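You operate a simulated robot arm through the tools that you are given. There is no shell and no other tool.

The job below is to be done with a simulated robot arm. You get a single attempt, and the scene is never put back.

TASK
Clear the clogged red nozzle with a rinse shot, then retest it.
Fine: drain the tubes first; one shot on RINSE, one on SPRAY; shut the blue valve knob after.

Only the result counts: the job must be done as asked and must still hold three seconds after the hand-in. Knocking over, shifting, dropping, spilling or breaking anything else fails it.

THE ROBOT
A 7-joint arm with a three-finger gripper, fixed in place. Base frame: the origin is on the floor under the middle of its stand, x ahead of it, y to its left, z up. Units: mm, rad, N and s.
With the tool pointing down near the work surface it reaches from about 100 to 880 mm from the base axis. Its first joint turns from -2.897 to 2.897 rad. Payload 2.94 kg.
The TCP is the grasp point between the finger pads, 30 mm short of the fingertips. In the tool frame z runs along the fingers and y along their closing line. The gripper opens to 132 mm; its body begins 107 mm behind the TCP.
Orientation is that of the tool frame in the base frame, as a unit quaternion [w, x, y, z]. With the fingers straight down and closing along the base's y, the tool's x points along the base's -x, its y along +y and its z along -z.

THE INTERFACE
- The arm moves only by the tool nudge_tool. Its argument "motion" is one flat list of numbers, 7 for each row, row after row: the shift along the tool's x, y, z in mm, then the turn, a rotation vector about the tool's x, y, z in rad, then the opening, from 0 (shut) to 1 (fully open). In form: [tx, ty, tz, wx, wy, wz, fingers, tx, ty, tz, wx, wy, wz, fingers, ...]. A call has 1 to 20 rows; each row shifts and turns the commanded pose from where the row before left it, along the tool's axes as they then stand. Rows are played at 5 a second. More than 50 mm and 0.15 rad between two rows, or a gripper value outside its range, and nothing of the call is played. Where a pose cannot be reached the arm comes as near as it can. A force on the tool above 50 N (or 10 N above the force at the start of the call, whichever is more), or a blocked arm, ends the call early, and 0.2 s more pass. Each finger travels about 37.4 mm/s and halts on what it meets, pressing with about 30 N; the grip force reading is that of the motor and also rises with nothing between the fingers. The clock runs only during rows and for 0.2 s after the last one: add rows that do not move to give the fingers time. The reply holds the time, the measured pose of the TCP, the force on the tool along the base axes, the opening and the grip force, in the units named above and with some noise, with the torque about the TCP (base axes, N m) and any sound that the robot's microphone picked up.
- Cameras (640 x 400 px; columns grow to the right, rows downward): "scene" is fixed at [51.9, 500.4, 1555.6]; the picture's right is [0.09, -1.00, 0.00], its down [-0.63, -0.05, -0.78] and it looks along [0.77, 0.07, -0.63] (base axes); focal length 279 px, centre (320, 200). "wrist" rides on the gripper at [72, 3, -144] in the tool frame; the picture's right is [-0.04, 1.00, 0.00], its down [-0.88, -0.04, -0.48] and it looks along [-0.48, -0.02, 0.88] (tool axes); focal length 256 px, centre (320, 200). There is no depth. A picture from a camera that has moved, and an enlarged one, comes with that camera's place and axes in the base frame and with its lens.
- capture(camera): a new picture of that camera. The clock stands still meanwhile.
- lift_body(by): moves the trunk up (or, below 0, down) by that many mm; the arm rides with it, the base frame stays. It gives what a move gives, with no picture.
- close_up(camera, box): a new picture of the part [left, top, right, bottom] of that camera's present view, enlarged. The clock stands still meanwhile.
- sign_off(): hands the job in; it is judged then, once.

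Places have to be worked out from the pictures, the camera data and where the tool is seen. Open the gripper and draw the arm clear of the work before you hand the job in, unless the task says otherwise.

The tools are called after "Request:" as name(argument=value, ...) on one line, values as JSON. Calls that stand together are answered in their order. nudge_tool: Moves the arm, as the interface text tells. Its arguments: {"type":"object","properties":{"motion":{"type":"array","items":{"type":"number"}}},"required":["motion"]} The other tools are called the same way: lift_body (by) moves the trunk up or down; capture (camera) takes a picture; close_up (camera, box) takes an enlarged picture of a part of a camera's view; sign_off () hands the job in.

At the start:

```text
time: 0.0
eef_pos: [519.8, 274.2, 1280.5]
ee_rot: [0.001, 0.001, 1.0, 0.0]
force: [0.2, 0.3, -0.1]
ft_torque: [0.01, 0.02, 0.0]
grip_width: 132.0
grip_force: 0.0
trunk travel left (down, up): [-400.0, 140.0]
```

scene: 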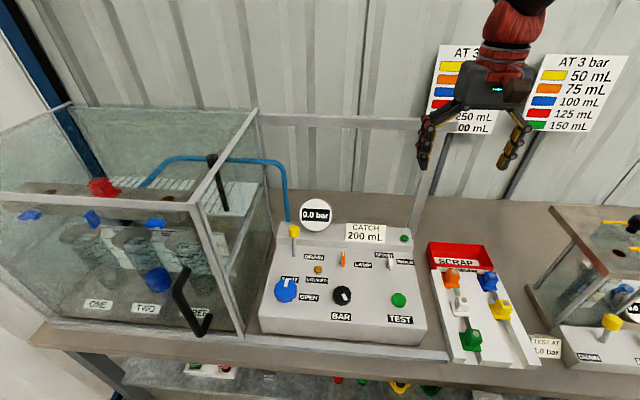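
wrist: 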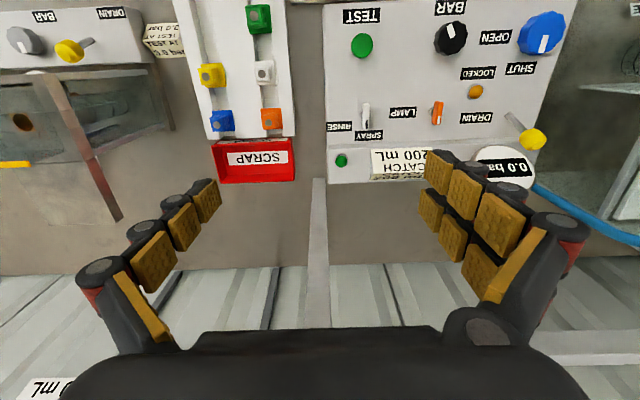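

I start by looking closely at the panel, the tank and the charts in both camera views before moving anything.

Request:
close_up(camera="scene", box=[250, 190, 450, 350])

Request:
close_up(camera="scene", box=[0, 90, 260, 350])

Request:
close_up(camera="scene", box=[420, 30, 640, 170])

Request:
close_up(camera="scene", box=[420, 190, 640, 370])

Request:
close_up(camera="wrist", box=[310, 0, 640, 190])

```text
2.50 times, centred on (350, 270) of scene
camera zoom: at [51.9, 500.4, 1555.6], right [0.09, -1.0, 0.0], down [-0.63, -0.05, -0.78], along [0.77, 0.07, -0.63], focal length 698 px, centre (245, 25)
```

zoom: 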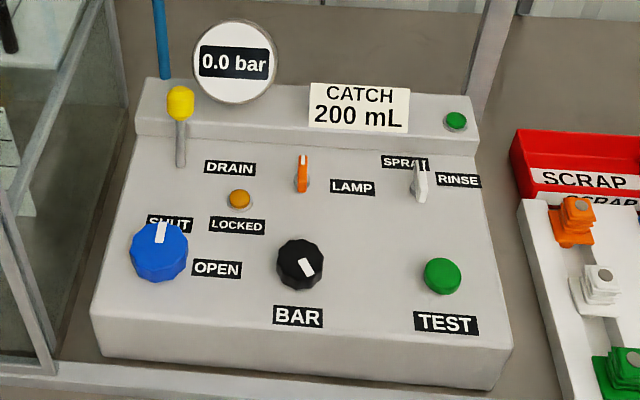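

```text
1.54 times, centred on (130, 220) of scene
camera zoom: at [51.9, 500.4, 1555.6], right [0.09, -1.0, 0.0], down [-0.63, -0.05, -0.78], along [0.77, 0.07, -0.63], focal length 429 px, centre (612, 169)
```

zoom: 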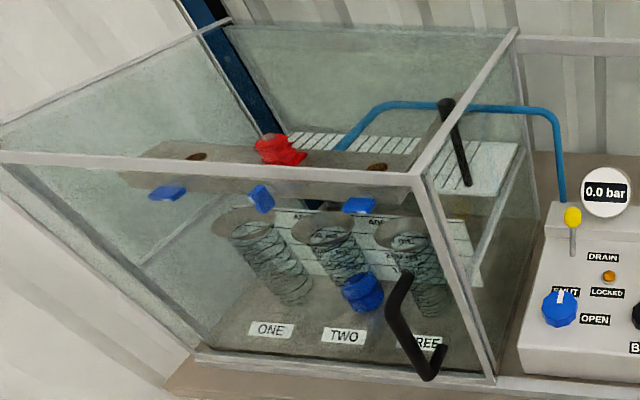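

```text
2.86 times, centred on (530, 100) of scene
camera zoom: at [51.9, 500.4, 1555.6], right [0.09, -1.0, 0.0], down [-0.63, -0.05, -0.78], along [0.77, 0.07, -0.63], focal length 798 px, centre (-280, 486)
```

zoom: 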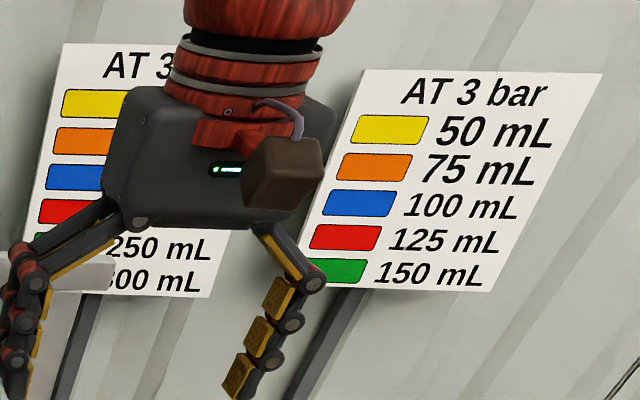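

```text
2.22 times, centred on (530, 280) of scene
camera zoom: at [51.9, 500.4, 1555.6], right [0.09, -1.0, 0.0], down [-0.63, -0.05, -0.78], along [0.77, 0.07, -0.63], focal length 620 px, centre (-147, 22)
```

zoom: 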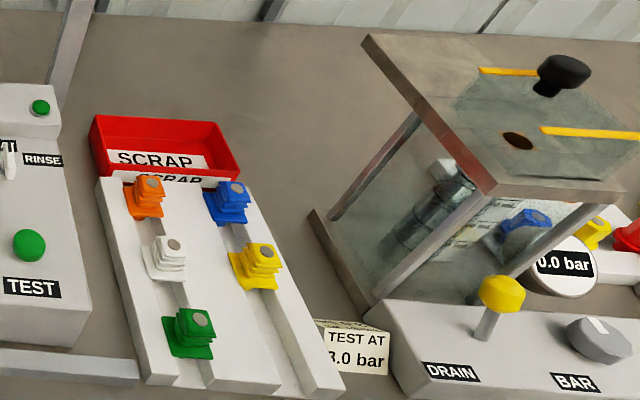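

```text
1.94 times, centred on (475, 95) of wrist
camera zoom: at [447.9, 278.1, 1423.8], right [0.04, 1.0, 0.0], down [0.88, -0.04, 0.48], along [0.48, -0.02, -0.88], focal length 496 px, centre (19, 404)
```

zoom: 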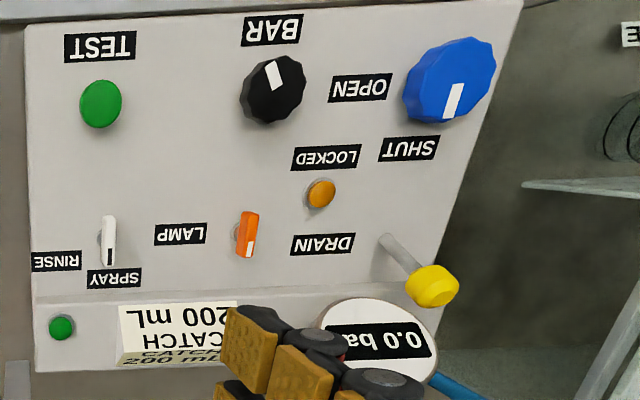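

The panel TEST button triangulates to about (430, 347, 951). I now zoom in on the cabinet tubes, the nozzle and signs, the left chart, and the decoy machine to read details.

Request:
close_up(camera="scene", box=[10, 160, 130, 240])

Request:
close_up(camera="scene", box=[70, 215, 220, 320])

Request:
close_up(camera="scene", box=[510, 300, 640, 400])

Request:
close_up(camera="scene", box=[160, 350, 460, 400])

Request:
close_up(camera="wrist", box=[0, 0, 330, 200])

```text
5.00 times, centred on (70, 200) of scene
camera zoom: at [51.9, 500.4, 1555.6], right [0.09, -1.0, 0.0], down [-0.63, -0.05, -0.78], along [0.77, 0.07, -0.63], focal length 1396 px, centre (1570, 200)
```

zoom: 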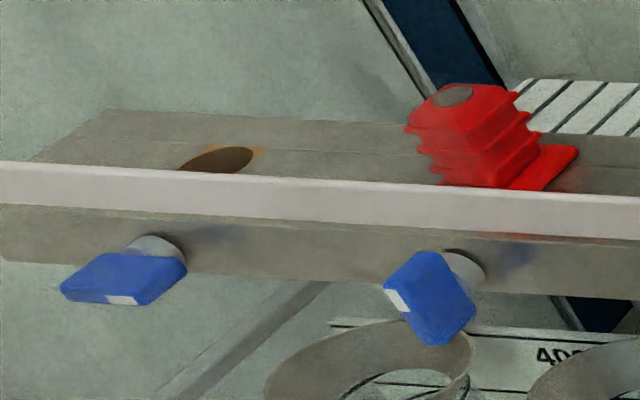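

```text
3.81 times, centred on (145, 268) of scene
camera zoom: at [51.9, 500.4, 1555.6], right [0.09, -1.0, 0.0], down [-0.63, -0.05, -0.78], along [0.77, 0.07, -0.63], focal length 1063 px, centre (987, -57)
```

zoom: 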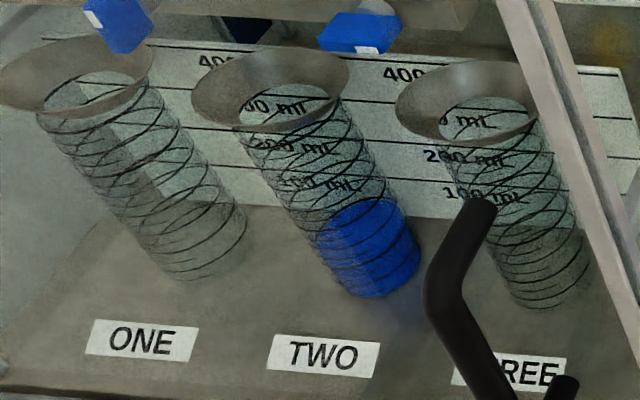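

```text
4.00 times, centred on (575, 350) of scene
camera zoom: at [51.9, 500.4, 1555.6], right [0.09, -1.0, 0.0], down [-0.63, -0.05, -0.78], along [0.77, 0.07, -0.63], focal length 1116 px, centre (-700, -400)
```

zoom: 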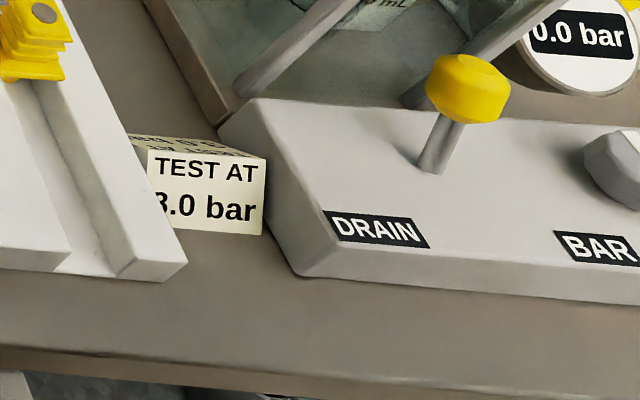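

```text
2.13 times, centred on (310, 375) of scene
camera zoom: at [51.9, 500.4, 1555.6], right [0.09, -1.0, 0.0], down [-0.63, -0.05, -0.78], along [0.77, 0.07, -0.63], focal length 595 px, centre (341, -173)
```

zoom: 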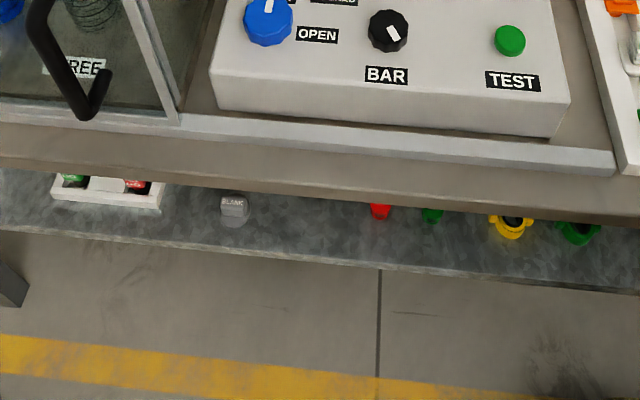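

```text
1.94 times, centred on (165, 100) of wrist
camera zoom: at [447.9, 278.1, 1423.8], right [0.04, 1.0, 0.0], down [0.88, -0.04, 0.48], along [0.48, -0.02, -0.88], focal length 496 px, centre (621, 394)
```

zoom: 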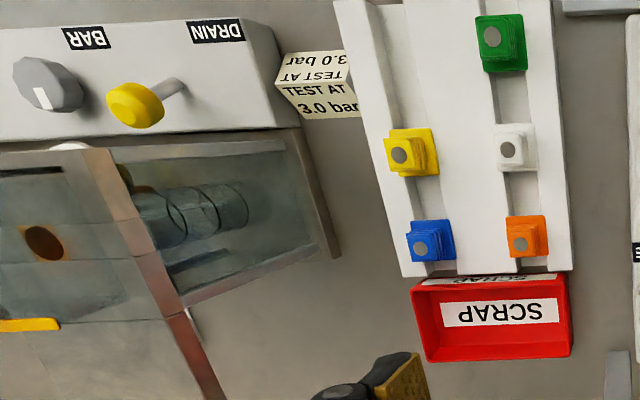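

Tube TWO (under the red nozzle) holds leftover blue water, the blue knob points at SHUT, and gauge reads 0.0 bar. I move the hand above the front of the panel (well clear) to get a better second view of all controls.

Request:
nudge_tool(motion=[25, 34.3, 16.7, 0, 0, 0, 1, 25, 34.3, 16.7, 0, 0, 0, 1, 25, 34.3, 16.7, 0, 0, 0, 1, 25, 34.3, 16.7, 0, 0, 0, 1, 25, 34.3, 16.7, 0, 0, 0, 1, 25, 34.3, 16.7, 0, 0, 0, 1])

Request:
capture(camera="wrist")

Request:
capture(camera="scene")

```text
time: 1.4
eef_pos: [368.7, 482.4, 1180.3]
ee_rot: [0.0, 0.0, 1.0, 0.001]
force: [-0.8, 0.6, 0.3]
ft_torque: [-0.03, -0.01, -0.03]
grip_width: 131.8
grip_force: 0.0
trunk travel left (down, up): [-400.0, 140.0]
```

```text
taken
camera wrist: at [297.3, 485.7, 1323.3], right [0.04, 1.0, 0.0], down [0.88, -0.04, 0.48], along [0.48, -0.02, -0.88], focal length 256 px, centre (320, 200)
```

wrist: 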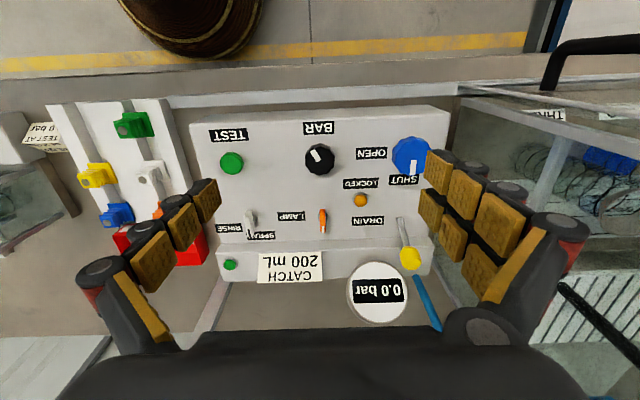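

```text
taken
```

scene: 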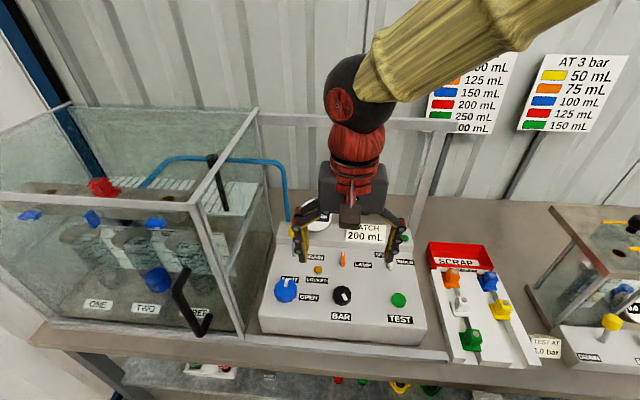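

The left chart now shows red = 200 mL, matching the CATCH sign. I zoom on the chart and on the panel controls.

Request:
close_up(camera="scene", box=[400, 30, 640, 140])

Request:
close_up(camera="wrist", box=[190, 100, 350, 200])

Request:
close_up(camera="wrist", box=[290, 100, 450, 200])

Request:
close_up(camera="wrist", box=[200, 190, 360, 290])

Request:
close_up(camera="wrist", box=[300, 190, 460, 330])

```text
2.67 times, centred on (520, 85) of scene
camera zoom: at [51.9, 500.4, 1555.6], right [0.09, -1.0, 0.0], down [-0.63, -0.05, -0.78], along [0.77, 0.07, -0.63], focal length 744 px, centre (-213, 507)
```

zoom: 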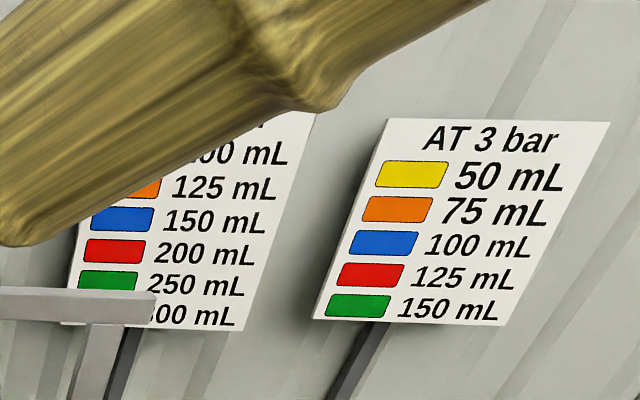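

```text
4.00 times, centred on (270, 150) of wrist
camera zoom: at [297.3, 485.7, 1323.3], right [0.04, 1.0, 0.0], down [0.88, -0.04, 0.48], along [0.48, -0.02, -0.88], focal length 1024 px, centre (520, 400)
```

zoom: 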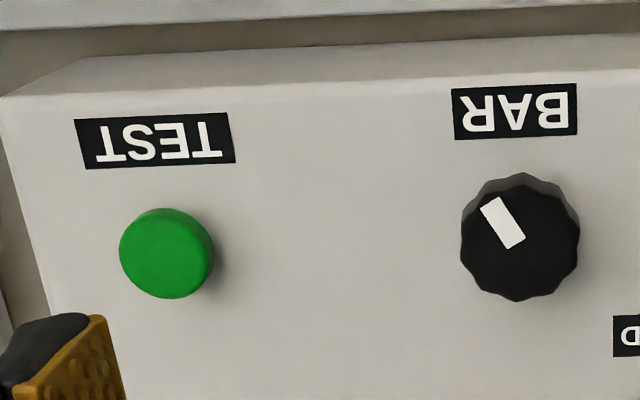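

```text
4.00 times, centred on (370, 150) of wrist
camera zoom: at [297.3, 485.7, 1323.3], right [0.04, 1.0, 0.0], down [0.88, -0.04, 0.48], along [0.48, -0.02, -0.88], focal length 1024 px, centre (120, 400)
```

zoom: 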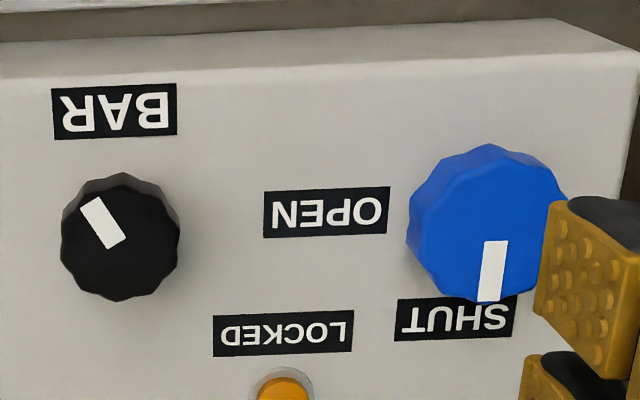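

```text
4.00 times, centred on (280, 240) of wrist
camera zoom: at [297.3, 485.7, 1323.3], right [0.04, 1.0, 0.0], down [0.88, -0.04, 0.48], along [0.48, -0.02, -0.88], focal length 1024 px, centre (480, 40)
```

zoom: 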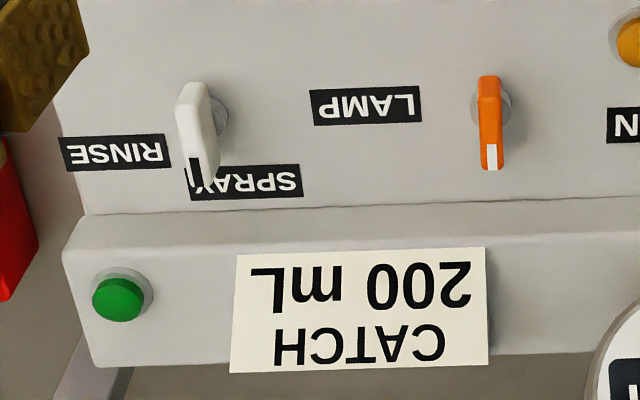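

```text
2.86 times, centred on (380, 260) of wrist
camera zoom: at [297.3, 485.7, 1323.3], right [0.04, 1.0, 0.0], down [0.88, -0.04, 0.48], along [0.48, -0.02, -0.88], focal length 731 px, centre (149, 29)
```

zoom: 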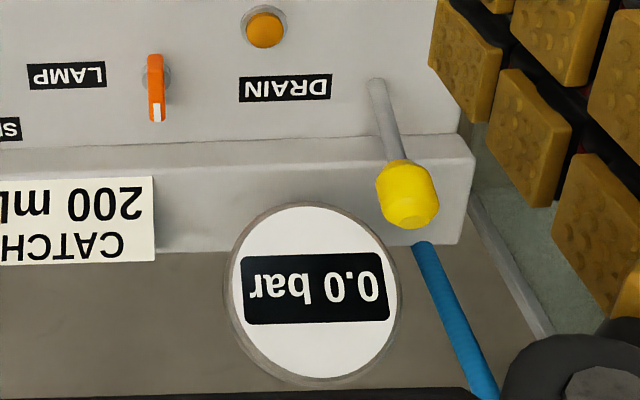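

Panel top is flat at z≈934; TEST ≈(430,346,951), BAR ≈(430,481,950), blue knob ≈(431,620,948), selector ≈(543,355), drain ball ≈(590,623,997), gauge ≈(623,564,1034). I move closer in front of the drain lever to inspect it and its surroundings.

Request:
nudge_tool(motion=[0, 40, 12, 0, 0, 0, 1, 0, 40, 12, 0, 0, 0, 1, 0, 40, 12, 0, 0, 0, 1, 0, 20, 14, 0, 0, 0, 1])

Request:
capture(camera="wrist")

Request:
close_up(camera="wrist", box=[200, 180, 440, 330])

Request:
close_up(camera="wrist", box=[400, 40, 640, 260])

```text
time: 2.4
eef_pos: [369.7, 621.6, 1130.5]
ee_rot: [0.0, 0.0, 1.0, 0.0]
force: [0.7, 0.2, 0.0]
ft_torque: [-0.01, 0.01, -0.01]
grip_width: 132.1
grip_force: 0.1
trunk travel left (down, up): [-400.0, 140.0]
```

```text
taken
camera wrist: at [298.1, 624.9, 1273.9], right [0.04, 1.0, 0.0], down [0.88, -0.04, 0.48], along [0.48, -0.02, -0.88], focal length 256 px, centre (320, 200)
```

wrist: 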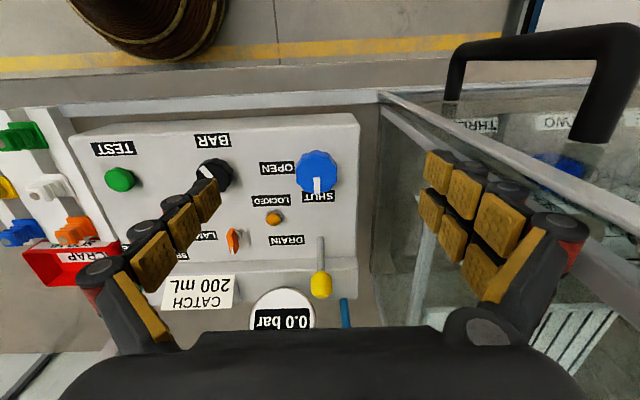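

```text
2.67 times, centred on (320, 255) of wrist
camera zoom: at [298.1, 624.9, 1273.9], right [0.04, 1.0, 0.0], down [0.88, -0.04, 0.48], along [0.48, -0.02, -0.88], focal length 683 px, centre (320, 53)
```

zoom: 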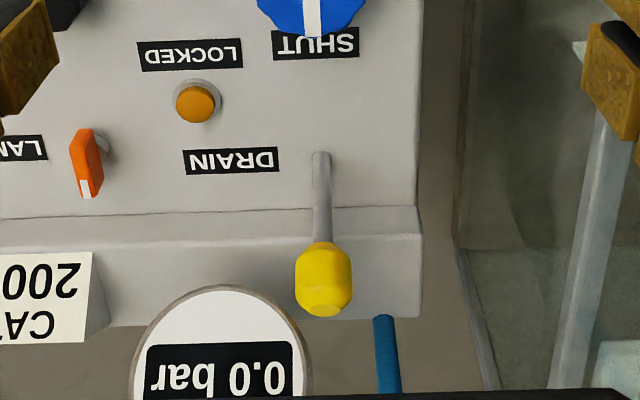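

```text
1.82 times, centred on (520, 150) of wrist
camera zoom: at [298.1, 624.9, 1273.9], right [0.04, 1.0, 0.0], down [0.88, -0.04, 0.48], along [0.48, -0.02, -0.88], focal length 465 px, centre (-44, 291)
```

zoom: 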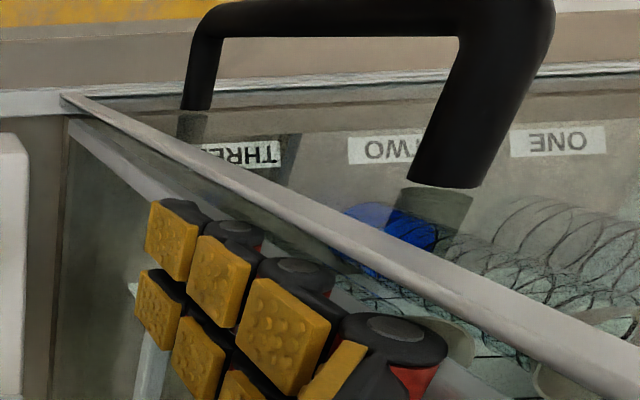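

The hand is close to the cabinet's right wall (y≈709), so I back off toward -y, and then yaw the hand 90° to get a side view (looking toward +y) of the drain lever, gauge and pipe to fix their x and z.

Request:
nudge_tool(motion=[0, -34, 0, 0, 0, 0, 0.8, -34, -33, 0, 0, 0, 0, 0.8, -34, -33, 0, 0, 0, 0, 0.8, -34, -33, 0, 0, 0, 0, 0.8, -34, -33, 0, 0, 0, 0, 0.8, -34, -33, 0, 0, 0, 0, 0.8, -34, 0, 0, 0, 0, -0.143, 0.8, 0, 0, 0, 0, 0, -0.143, 0.8, 0, 0, 0, 0, 0, -0.143, 0.8, 0, 0, 0, 0, 0, -0.143, 0.8, 0, 0, 0, 0, 0, -0.143, 0.8, 0, 0, 0, 0, 0, -0.143, 0.8, 0, 0, 0, 0, 0, -0.143, 0.8, 0, 0, 0, 0, 0, -0.143, 0.8, 0, 0, 0, 0, 0, -0.143, 0.8, 0, 0, 0, 0, 0, -0.143, 0.8, 0, 0, 0, 0, 0, -0.141, 0.8])

Request:
capture(camera="wrist")

Request:
capture(camera="scene")

```text
time: 6.0
eef_pos: [573.0, 422.1, 1131.0]
ee_rot: [-0.001, 0.708, -0.706, 0.0]
force: [-0.9, 0.4, -0.5]
ft_torque: [0.01, 0.0, 0.02]
grip_width: 105.6
grip_force: 0.2
trunk travel left (down, up): [-400.0, 140.0]
```

```text
taken
camera wrist: at [570.7, 349.8, 1273.7], right [-1.0, 0.04, 0.0], down [0.04, 0.88, 0.48], along [0.02, 0.48, -0.88], focal length 256 px, centre (320, 200)
```

wrist: 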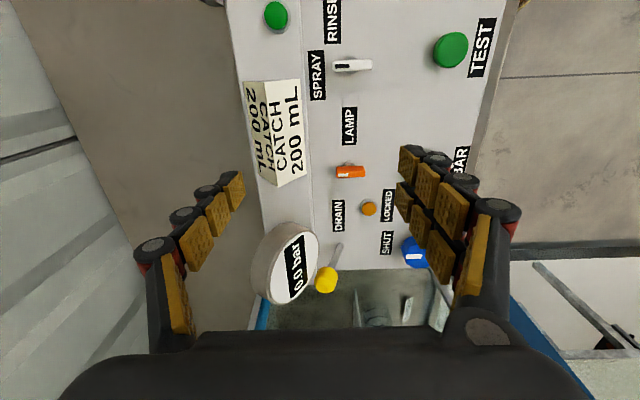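

```text
taken
```

scene: 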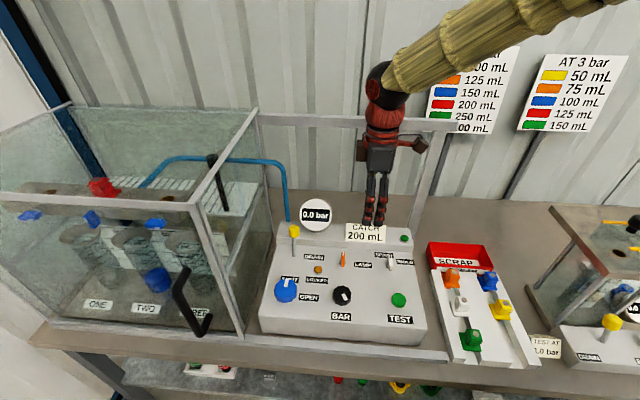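

Now I have a side view. I zoom on the drain lever / gauge and on the selector to get precise coordinates and understand the shapes.

Request:
close_up(camera="wrist", box=[240, 200, 400, 330])

Request:
close_up(camera="wrist", box=[230, 0, 390, 100])

Request:
close_up(camera="wrist", box=[380, 0, 500, 100])

```text
3.08 times, centred on (320, 265) of wrist
camera zoom: at [570.7, 349.8, 1273.7], right [-1.0, 0.04, 0.0], down [0.04, 0.88, 0.48], along [0.02, 0.48, -0.88], focal length 788 px, centre (320, 0)
```

zoom: 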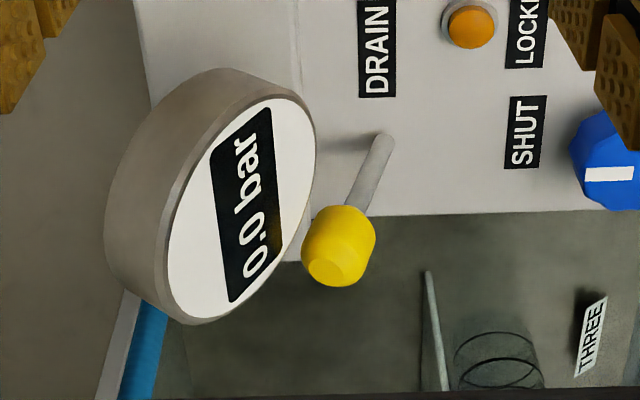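

```text
4.00 times, centred on (310, 50) of wrist
camera zoom: at [570.7, 349.8, 1273.7], right [-1.0, 0.04, 0.0], down [0.04, 0.88, 0.48], along [0.02, 0.48, -0.88], focal length 1024 px, centre (360, 800)
```

zoom: 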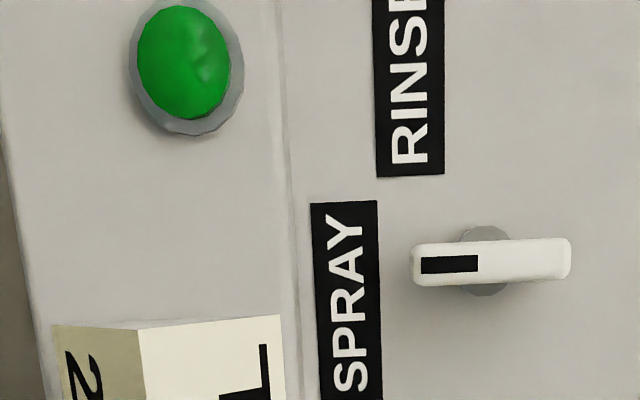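

```text
4.00 times, centred on (440, 50) of wrist
camera zoom: at [570.7, 349.8, 1273.7], right [-1.0, 0.04, 0.0], down [0.04, 0.88, 0.48], along [0.02, 0.48, -0.88], focal length 1024 px, centre (-160, 800)
```

zoom: 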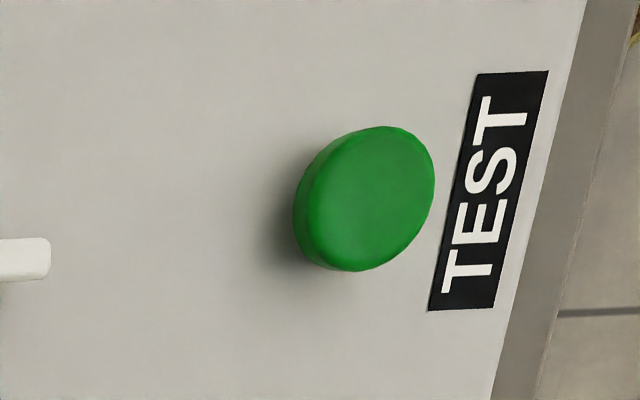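

The drain ball sits at about (574, 616, 1015), stick base ≈(549, 619, 934), leaning back; gauge face centre ≈(607, 560, 1049). I yaw the hand so the single finger goes in front of the gauge and the two fingers slightly behind the ball, narrowing the opening and rising 20 mm.

Request:
nudge_tool(motion=[0, 0, -20, 0, 0, 0.149, 0.6, 0, 0, 0, 0, 0, 0.149, 0.5, 0, 0, 0, 0, 0, 0.149, 0.45, 0, 0, 0, 0, 0, 0.149, 0.45, 0, 0, 0, 0, 0, 0.149, 0.45, 0, 0, 0, 0, 0, 0.149, 0.45, 0, 0, 0, 0, 0, 0.149, 0.45, 0, 0, 0, 0, 0, 0.149, 0.45, 0, 0, 0, 0, 0, 0.149, 0.45, 0, 0, 0, 0, 0, 0.149, 0.45, 0, 0, 0, 0, 0, 0.149, 0.45, 0, 0, 0, 0, 0, 0.149, 0.45, 0, 0, 0, 0, 0, 0.149, 0.45, 0, 0, 0, 0, 0, 0.149, 0.45])

Request:
capture(camera="wrist")

```text
time: 9.0
eef_pos: [573.5, 420.9, 1152.1]
ee_rot: [0.0, 0.256, 0.967, 0.0]
force: [0.3, -0.5, 0.3]
ft_torque: [0.01, 0.01, 0.0]
grip_width: 59.6
grip_force: 0.1
trunk travel left (down, up): [-400.0, 140.0]
```

```text
taken
camera wrist: at [512.7, 460.2, 1293.8], right [0.53, 0.85, 0.0], down [0.74, -0.47, 0.48], along [0.4, -0.25, -0.88], focal length 256 px, centre (320, 200)
```

wrist: 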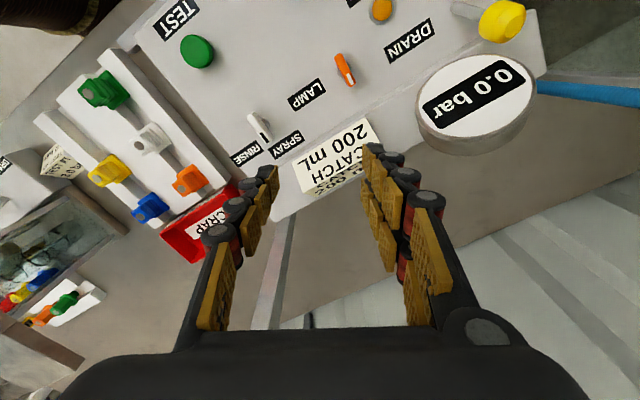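

Yaw is −30° as planned with 60 mm opening. I translate to directly above the ball at z≈1150 and look.

Request:
nudge_tool(motion=[19.5, 33.8, 0, 0, 0, 0, 0.45, 19.5, 33.8, 0, 0, 0, 0, 0.45, 19.5, 33.8, 0, 0, 0, 0, 0.45, 19.5, 33.8, 0, 0, 0, 0, 0.45, 19.5, 33.8, 0, 0, 0, 0, 0.45])

Request:
capture(camera="wrist")

Request:
close_up(camera="scene", box=[220, 100, 380, 240])

```text
time: 10.2
eef_pos: [573.3, 617.6, 1150.2]
ee_rot: [0.0, 0.255, 0.967, 0.0]
force: [-1.0, 0.1, -0.5]
ft_torque: [-0.03, 0.02, 0.01]
grip_width: 59.5
grip_force: 0.0
trunk travel left (down, up): [-400.0, 140.0]
```

```text
taken
camera wrist: at [512.9, 655.4, 1292.4], right [0.53, 0.85, 0.0], down [0.75, -0.47, 0.48], along [0.4, -0.25, -0.88], focal length 256 px, centre (320, 200)
```

wrist: 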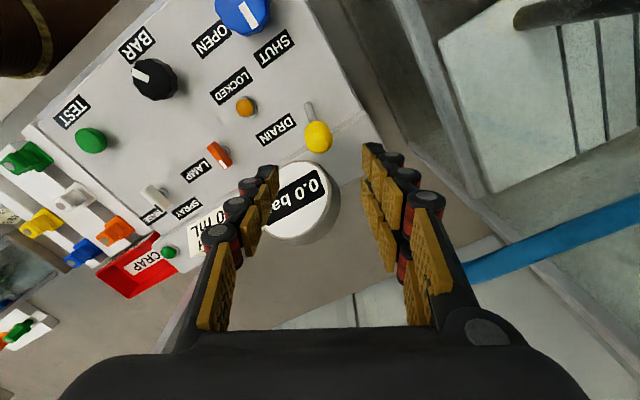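

```text
2.86 times, centred on (300, 170) of scene
camera zoom: at [51.9, 500.4, 1555.6], right [0.09, -1.0, 0.0], down [-0.63, -0.05, -0.78], along [0.77, 0.07, -0.63], focal length 798 px, centre (377, 286)
```

zoom: 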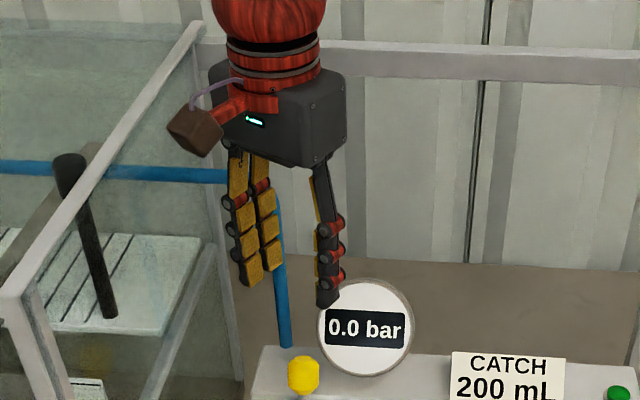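

Ball reads at (572, 617) directly under the tool; the gauge is clear of the single finger. I descend 95 mm, then check.

Request:
nudge_tool(motion=[0, 0, 35, 0, 0, 0, 0.45, 0, 0, 35, 0, 0, 0, 0.45, 0, 0, 25, 0, 0, 0, 0.45])

Request:
capture(camera="wrist")

Request:
close_up(camera="scene", box=[220, 140, 380, 260])

```text
time: 11.0
eef_pos: [572.0, 617.8, 1055.8]
ee_rot: [-0.001, 0.256, 0.967, -0.001]
force: [0.0, 0.0, 0.1]
ft_torque: [-0.01, 0.03, -0.04]
grip_width: 59.4
grip_force: 0.1
trunk travel left (down, up): [-400.0, 140.0]
```

```text
taken
camera wrist: at [512.2, 655.6, 1198.1], right [0.53, 0.85, 0.0], down [0.75, -0.47, 0.48], along [0.4, -0.25, -0.88], focal length 256 px, centre (320, 200)
```

wrist: 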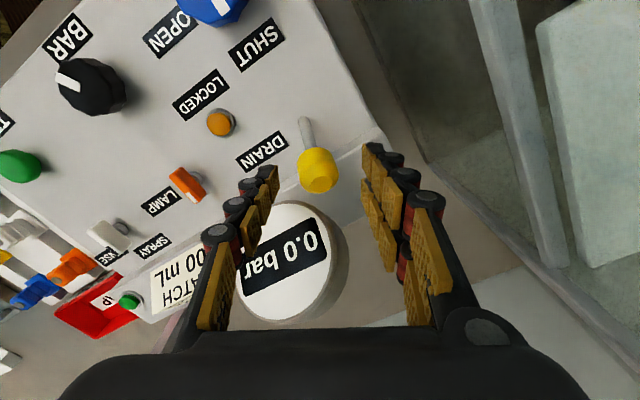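

```text
3.33 times, centred on (300, 200) of scene
camera zoom: at [51.9, 500.4, 1555.6], right [0.09, -1.0, 0.0], down [-0.63, -0.05, -0.78], along [0.77, 0.07, -0.63], focal length 930 px, centre (387, 200)
```

zoom: 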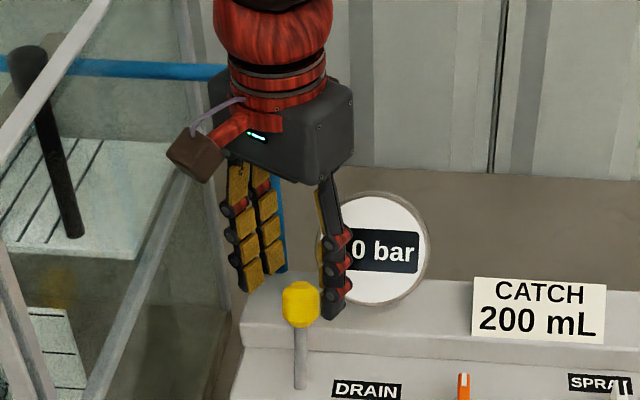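

Everything is clear; the ball is centred between the fingers. I descend the last 41 mm so the TCP is at ball height, without closing yet.

Request:
nudge_tool(motion=[0, 0, 20, 0, 0, 0, 0.45, 0, 0, 21, 0, 0, 0, 0.45])

Request:
capture(camera="wrist")

Request:
close_up(camera="scene", box=[220, 140, 380, 260])

```text
time: 11.6
eef_pos: [572.9, 616.2, 1014.6]
ee_rot: [0.001, 0.255, 0.967, 0.0]
force: [0.6, 0.3, 0.0]
ft_torque: [-0.01, 0.05, -0.04]
grip_width: 59.6
grip_force: 0.0
trunk travel left (down, up): [-400.0, 140.0]
```

```text
taken
camera wrist: at [511.8, 655.5, 1157.0], right [0.53, 0.85, 0.0], down [0.75, -0.47, 0.48], along [0.4, -0.25, -0.88], focal length 256 px, centre (320, 200)
```

wrist: 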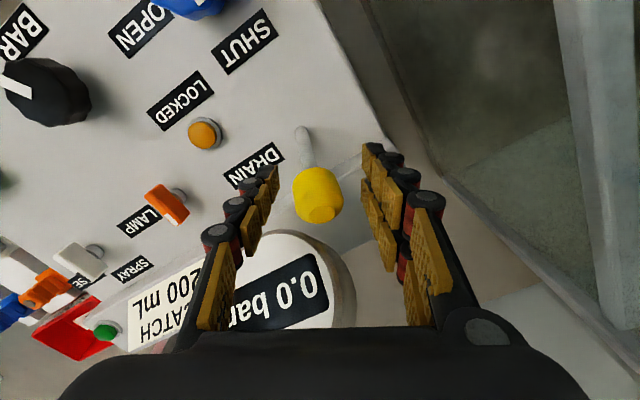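

```text
3.33 times, centred on (300, 200) of scene
camera zoom: at [51.9, 500.4, 1555.6], right [0.09, -1.0, 0.0], down [-0.63, -0.05, -0.78], along [0.77, 0.07, -0.63], focal length 930 px, centre (387, 200)
```

zoom: 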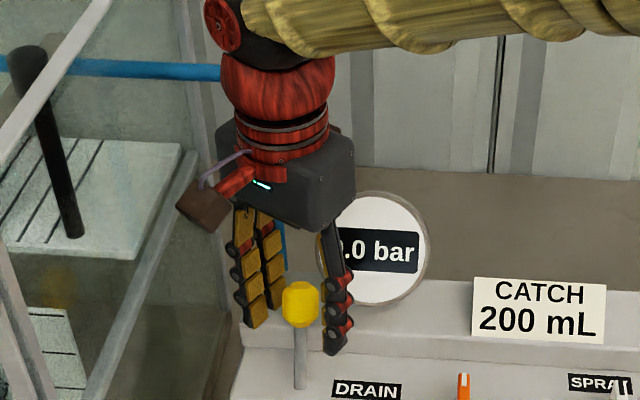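

The ball is centred between the pads. I close on it with stationary rows.

Request:
nudge_tool(motion=[0, 0, 0, 0, 0, 0, 0.35, 0, 0, 0, 0, 0, 0, 0.25, 0, 0, 0, 0, 0, 0, 0.15, 0, 0, 0, 0, 0, 0, 0.15, 0, 0, 0, 0, 0, 0, 0.15])

Request:
capture(camera="wrist")

```text
time: 12.8
eef_pos: [571.4, 614.9, 1014.3]
ee_rot: [0.0, 0.256, 0.967, -0.001]
force: [-6.2, -10.0, 0.0]
ft_torque: [-0.24, 0.15, 0.13]
grip_width: 29.5
grip_force: 38.5
trunk travel left (down, up): [-400.0, 140.0]
```

```text
taken
camera wrist: at [510.9, 653.6, 1157.1], right [0.53, 0.85, 0.0], down [0.75, -0.47, 0.48], along [0.4, -0.25, -0.88], focal length 256 px, centre (320, 200)
```

wrist: 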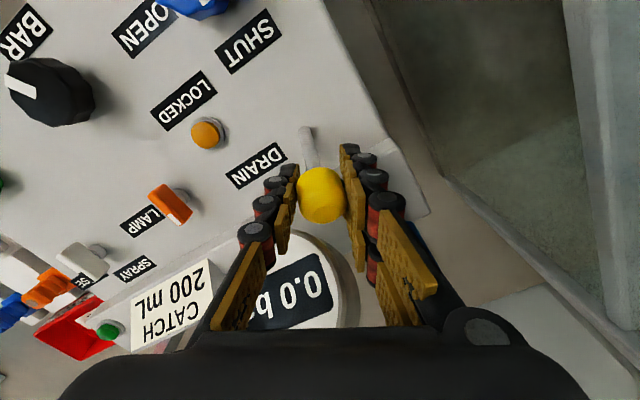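

The ball is held (29.5 mm). I now pull gently toward −x (24 mm) and watch forces and sound.

Request:
nudge_tool(motion=[6.95, -3.96, -0.8, 0, 0, 0, 0.15, 6.95, -3.96, -0.6, 0, 0, 0, 0.15, 6.95, -3.96, -0.3, 0, 0, 0, 0.15])

Request:
capture(camera="wrist")

Request:
close_up(camera="scene", box=[70, 215, 220, 320])

```text
time: 13.6
eef_pos: [549.5, 616.3, 1017.2]
ee_rot: [0.0, 0.256, 0.967, 0.001]
force: [12.8, -9.8, 6.6]
ft_torque: [-0.7, -0.9, 0.2]
grip_width: 28.9
grip_force: 45.2
trunk travel left (down, up): [-400.0, 140.0]
```

```text
taken
camera wrist: at [488.1, 654.1, 1160.6], right [0.53, 0.85, 0.0], down [0.74, -0.47, 0.48], along [0.4, -0.25, -0.88], focal length 256 px, centre (320, 200)
```

wrist: 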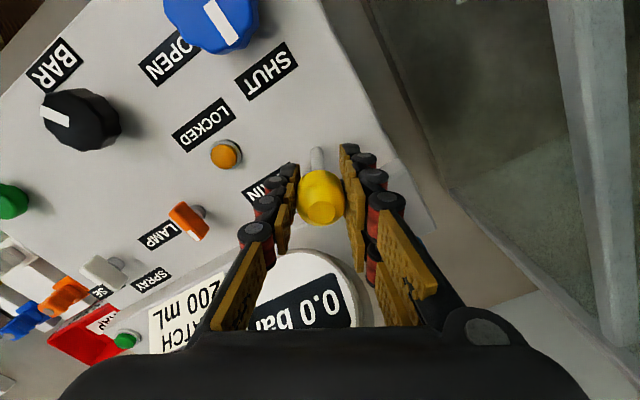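

```text
3.81 times, centred on (145, 268) of scene
camera zoom: at [51.9, 500.4, 1555.6], right [0.09, -1.0, 0.0], down [-0.63, -0.05, -0.78], along [0.77, 0.07, -0.63], focal length 1063 px, centre (987, -57)
```

zoom: 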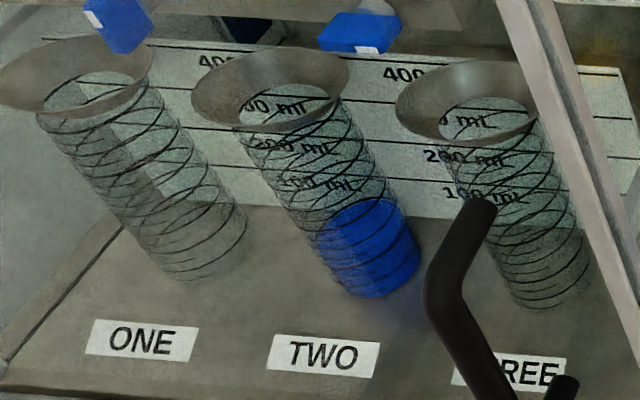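

The lever follows with a spring-like resistance (~13 N). No draining yet, so I pull another 24 mm and check the tube.

Request:
nudge_tool(motion=[6.95, -3.96, 0, 0, 0, 0, 0.15, 6.95, -3.96, 0.3, 0, 0, 0, 0.15, 6.95, -3.96, 0.8, 0, 0, 0, 0.15])

Request:
capture(camera="wrist")

Request:
close_up(camera="scene", box=[70, 215, 220, 320])

```text
time: 14.4
eef_pos: [522.9, 616.9, 1012.1]
ee_rot: [-0.001, 0.255, 0.967, -0.001]
force: [12.9, -8.1, -9.2]
ft_torque: [0.26, -0.89, 0.28]
grip_width: 29.0
grip_force: 45.1
trunk travel left (down, up): [-400.0, 140.0]
```

```text
taken
camera wrist: at [463.3, 654.8, 1155.1], right [0.53, 0.85, 0.0], down [0.75, -0.47, 0.47], along [0.4, -0.25, -0.88], focal length 256 px, centre (320, 200)
```

wrist: 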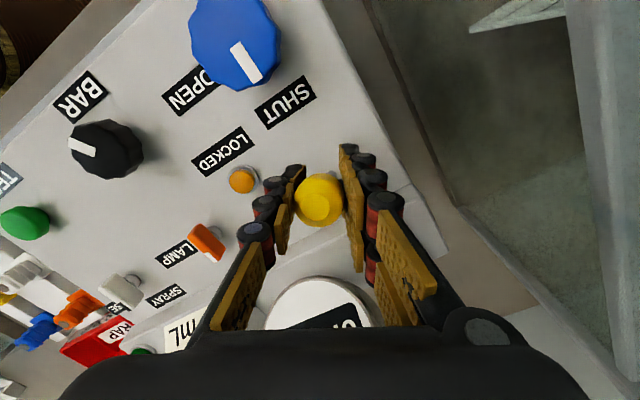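

```text
3.81 times, centred on (145, 268) of scene
camera zoom: at [51.9, 500.4, 1555.6], right [0.09, -1.0, 0.0], down [-0.63, -0.05, -0.78], along [0.77, 0.07, -0.63], focal length 1063 px, centre (987, -57)
```

zoom: 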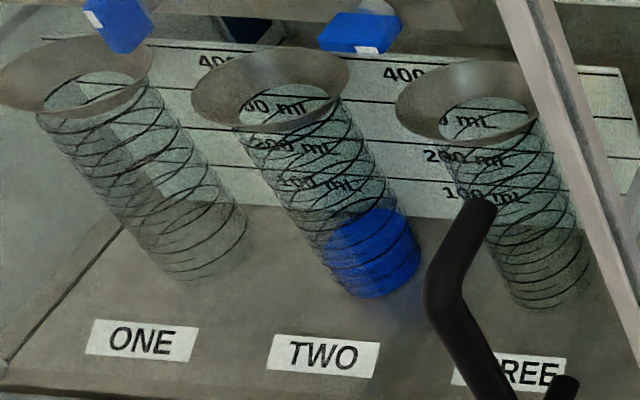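

The blue level has started to drop, so the lever is past its draining point. I hold it here for a couple of seconds.

Request:
nudge_tool(motion=[2.6, -1.5, 0, 0, 0, 0, 0.15, 0, 0, 0, 0, 0, 0, 0.15, 0, 0, 0, 0, 0, 0, 0.15, 0, 0, 0, 0, 0, 0, 0.15, 0, 0, 0, 0, 0, 0, 0.15, 0, 0, 0, 0, 0, 0, 0.15, 0, 0, 0, 0, 0, 0, 0.15, 0, 0, 0, 0, 0, 0, 0.15, 0, 0, 0, 0, 0, 0, 0.15, 0, 0, 0, 0, 0, 0, 0.15])

Request:
close_up(camera="scene", box=[70, 215, 220, 320])

Request:
close_up(camera="scene", box=[250, 190, 450, 350])

```text
time: 16.6
eef_pos: [521.8, 616.7, 1012.4]
ee_rot: [-0.001, 0.256, 0.967, -0.001]
force: [15.7, -10.5, -27.7]
ft_torque: [0.25, -0.59, 0.18]
grip_width: 28.4
grip_force: 45.3
trunk travel left (down, up): [-400.0, 140.0]
```

```text
3.81 times, centred on (145, 268) of scene
camera zoom: at [51.9, 500.4, 1555.6], right [0.09, -1.0, 0.0], down [-0.63, -0.05, -0.78], along [0.77, 0.07, -0.63], focal length 1063 px, centre (987, -57)
```

zoom: 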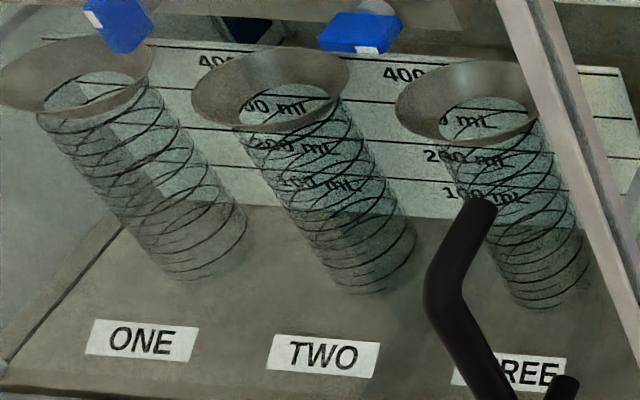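

```text
2.50 times, centred on (350, 270) of scene
camera zoom: at [51.9, 500.4, 1555.6], right [0.09, -1.0, 0.0], down [-0.63, -0.05, -0.78], along [0.77, 0.07, -0.63], focal length 698 px, centre (245, 25)
```

zoom: 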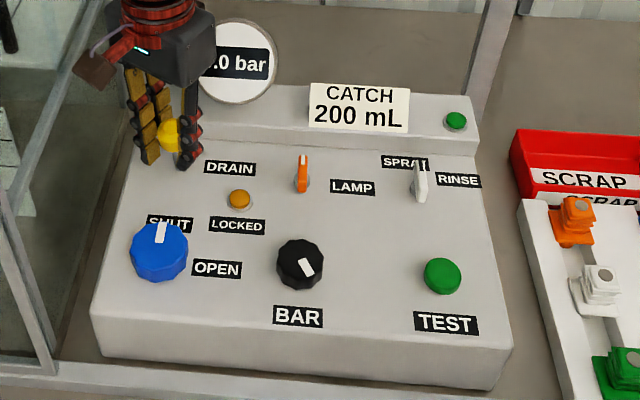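

Tube TWO is now empty. I return the lever along its arc to where it was.

Request:
nudge_tool(motion=[-6.33, 3.61, -2, 0, 0, 0, 0.15, -6.33, 3.61, -1.5, 0, 0, 0, 0.15, -6.33, 3.61, -0.8, 0, 0, 0, 0.15, -6.33, 3.61, 0.2, 0, 0, 0, 0.15, -6.33, 3.61, 1.2, 0, 0, 0, 0.15, -6.33, 3.61, 1.6, 0, 0, 0, 0.15, -6.33, 3.61, 1.9, 0, 0, 0, 0.15])

Request:
capture(camera="wrist")

```text
time: 18.2
eef_pos: [566.1, 617.7, 1019.8]
ee_rot: [0.001, 0.254, 0.967, 0.002]
force: [-31.6, -6.1, 24.7]
ft_torque: [-0.32, 0.71, -0.04]
grip_width: 29.7
grip_force: 45.7
trunk travel left (down, up): [-400.0, 140.0]
```

```text
taken
camera wrist: at [505.3, 656.1, 1162.2], right [0.53, 0.85, 0.0], down [0.75, -0.47, 0.47], along [0.4, -0.25, -0.88], focal length 256 px, centre (320, 200)
```

wrist: 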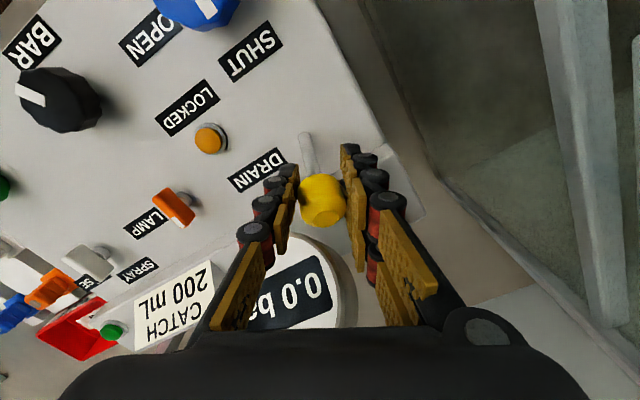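

The lever is back against its rear stop (force −32 N in x), so I ease off 4 mm and open the fingers.

Request:
nudge_tool(motion=[3.5, -2, 0, 0, 0, 0, 0.15, 0, 0, 0, 0, 0, 0, 0.3, 0, 0, 0, 0, 0, 0, 0.45, 0, 0, 0, 0, 0, 0, 0.45, 0, 0, 0, 0, 0, 0, 0.45])

Request:
capture(camera="wrist")

Request:
close_up(camera="scene", box=[220, 140, 380, 260])

```text
time: 19.4
eef_pos: [568.0, 616.6, 1015.4]
ee_rot: [0.0, 0.256, 0.967, 0.0]
force: [0.9, -0.1, 0.4]
ft_torque: [-0.02, 0.01, 0.01]
grip_width: 59.6
grip_force: 0.0
trunk travel left (down, up): [-400.0, 140.0]
```

```text
taken
camera wrist: at [507.2, 655.7, 1156.9], right [0.53, 0.85, 0.0], down [0.75, -0.47, 0.48], along [0.4, -0.25, -0.88], focal length 256 px, centre (320, 200)
```

wrist: 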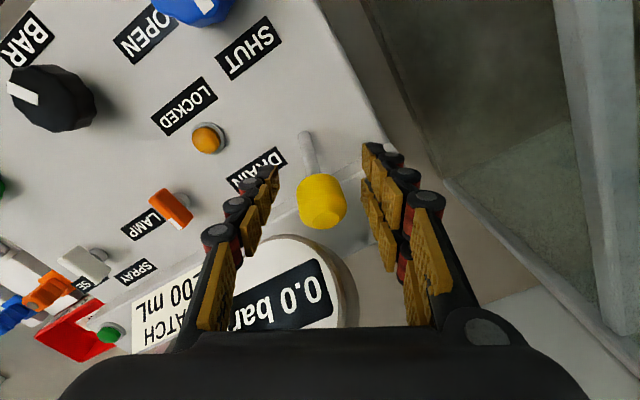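

```text
3.33 times, centred on (300, 200) of scene
camera zoom: at [51.9, 500.4, 1555.6], right [0.09, -1.0, 0.0], down [-0.63, -0.05, -0.78], along [0.77, 0.07, -0.63], focal length 930 px, centre (387, 200)
```

zoom: 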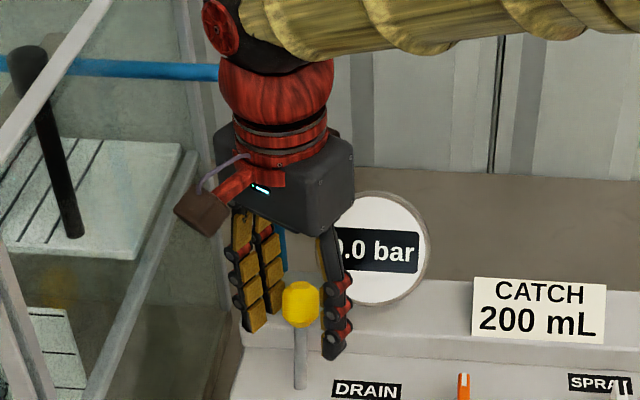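

The lever is back at rest exactly where it was, and the tube is drained. I rise, yaw back to 0°, and travel over to the SPRAY/RINSE selector at about (535, 356).

Request:
nudge_tool(motion=[0, 0, -40, 0, 0, 0, 0.45, 0, 0, -40, 0, 0, 0, 0.45, 0, 0, -40, 0, 0, 0, 0.45, 0, 0, 0, 0, 0, -0.1294, 0.45, 0, 0, 0, 0, 0, -0.1294, 0.45, 0, 0, 0, 0, 0, -0.1294, 0.45, 0, 0, 0, 0, 0, -0.1294, 0.45, 5.5, -43.4, 0, 0, 0, 0, 0.45, 5.5, -43.4, 0, 0, 0, 0, 0.45, 5.5, -43.4, 0, 0, 0, 0, 0.45, 5.5, -43.4, 0, 0, 0, 0, 0.45, 5.5, -43.4, 0, 0, 0, 0, 0.45, 5.5, -43.4, 0, 0, 0, 0, 0.45, 0, 0, 30, 0, 0, 0, 0.45])

Request:
capture(camera="wrist")

Request:
capture(camera="scene")

```text
time: 22.4
eef_pos: [535.2, 356.8, 1104.3]
ee_rot: [0.0, -0.001, 1.0, 0.0]
force: [0.1, 0.8, 0.1]
ft_torque: [-0.05, 0.05, 0.0]
grip_width: 59.3
grip_force: 0.1
trunk travel left (down, up): [-400.0, 140.0]
```

```text
taken
camera wrist: at [464.4, 359.9, 1246.9], right [0.04, 1.0, 0.0], down [0.88, -0.04, 0.48], along [0.48, -0.02, -0.88], focal length 256 px, centre (320, 200)
```

wrist: 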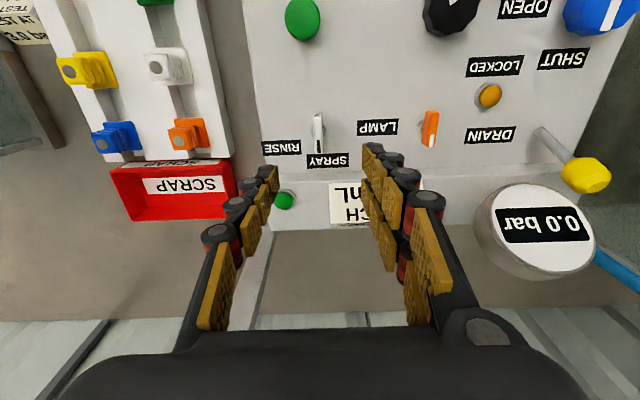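

```text
taken
```

scene: 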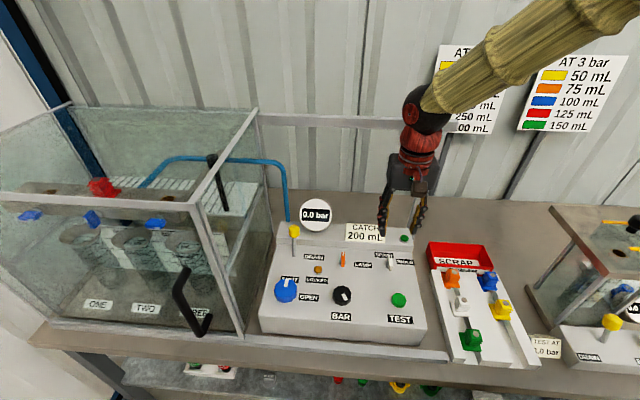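

Tool is right above the selector (bar centred at ≈(536, 356)). I descend to z≈1005 (tips at 975) and inspect the bar's height before going in.

Request:
nudge_tool(motion=[-0.5, -0.5, 40, 0, 0, 0, 0.4, 0, 0, 40, 0, 0, 0, 0.35, 0, 0, 19, 0, 0, 0, 0.35])

Request:
capture(camera="wrist")

Request:
close_up(camera="scene", box=[350, 200, 450, 280])

```text
time: 23.2
eef_pos: [535.4, 356.1, 1004.9]
ee_rot: [0.001, 0.0, 1.0, 0.0]
force: [0.1, 1.0, -0.8]
ft_torque: [-0.03, 0.01, 0.01]
grip_width: 46.3
grip_force: 0.0
trunk travel left (down, up): [-400.0, 140.0]
```

```text
taken
camera wrist: at [464.3, 359.1, 1148.0], right [0.04, 1.0, 0.0], down [0.88, -0.04, 0.48], along [0.48, -0.02, -0.88], focal length 256 px, centre (320, 200)
```

wrist: 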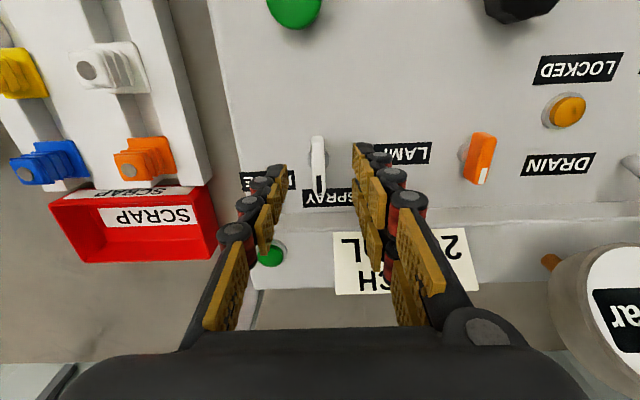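

```text
5.00 times, centred on (400, 240) of scene
camera zoom: at [51.9, 500.4, 1555.6], right [0.09, -1.0, 0.0], down [-0.63, -0.05, -0.78], along [0.77, 0.07, -0.63], focal length 1396 px, centre (-80, 0)
```

zoom: 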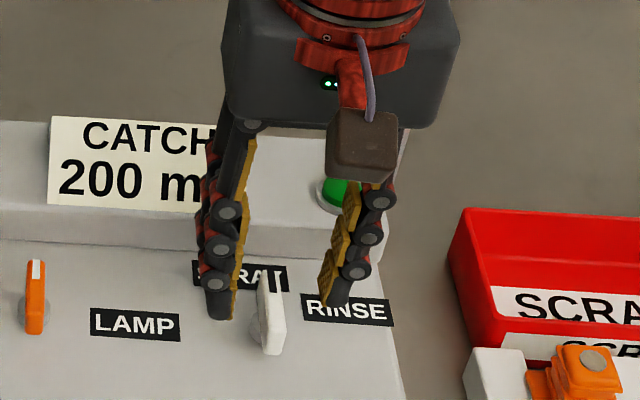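

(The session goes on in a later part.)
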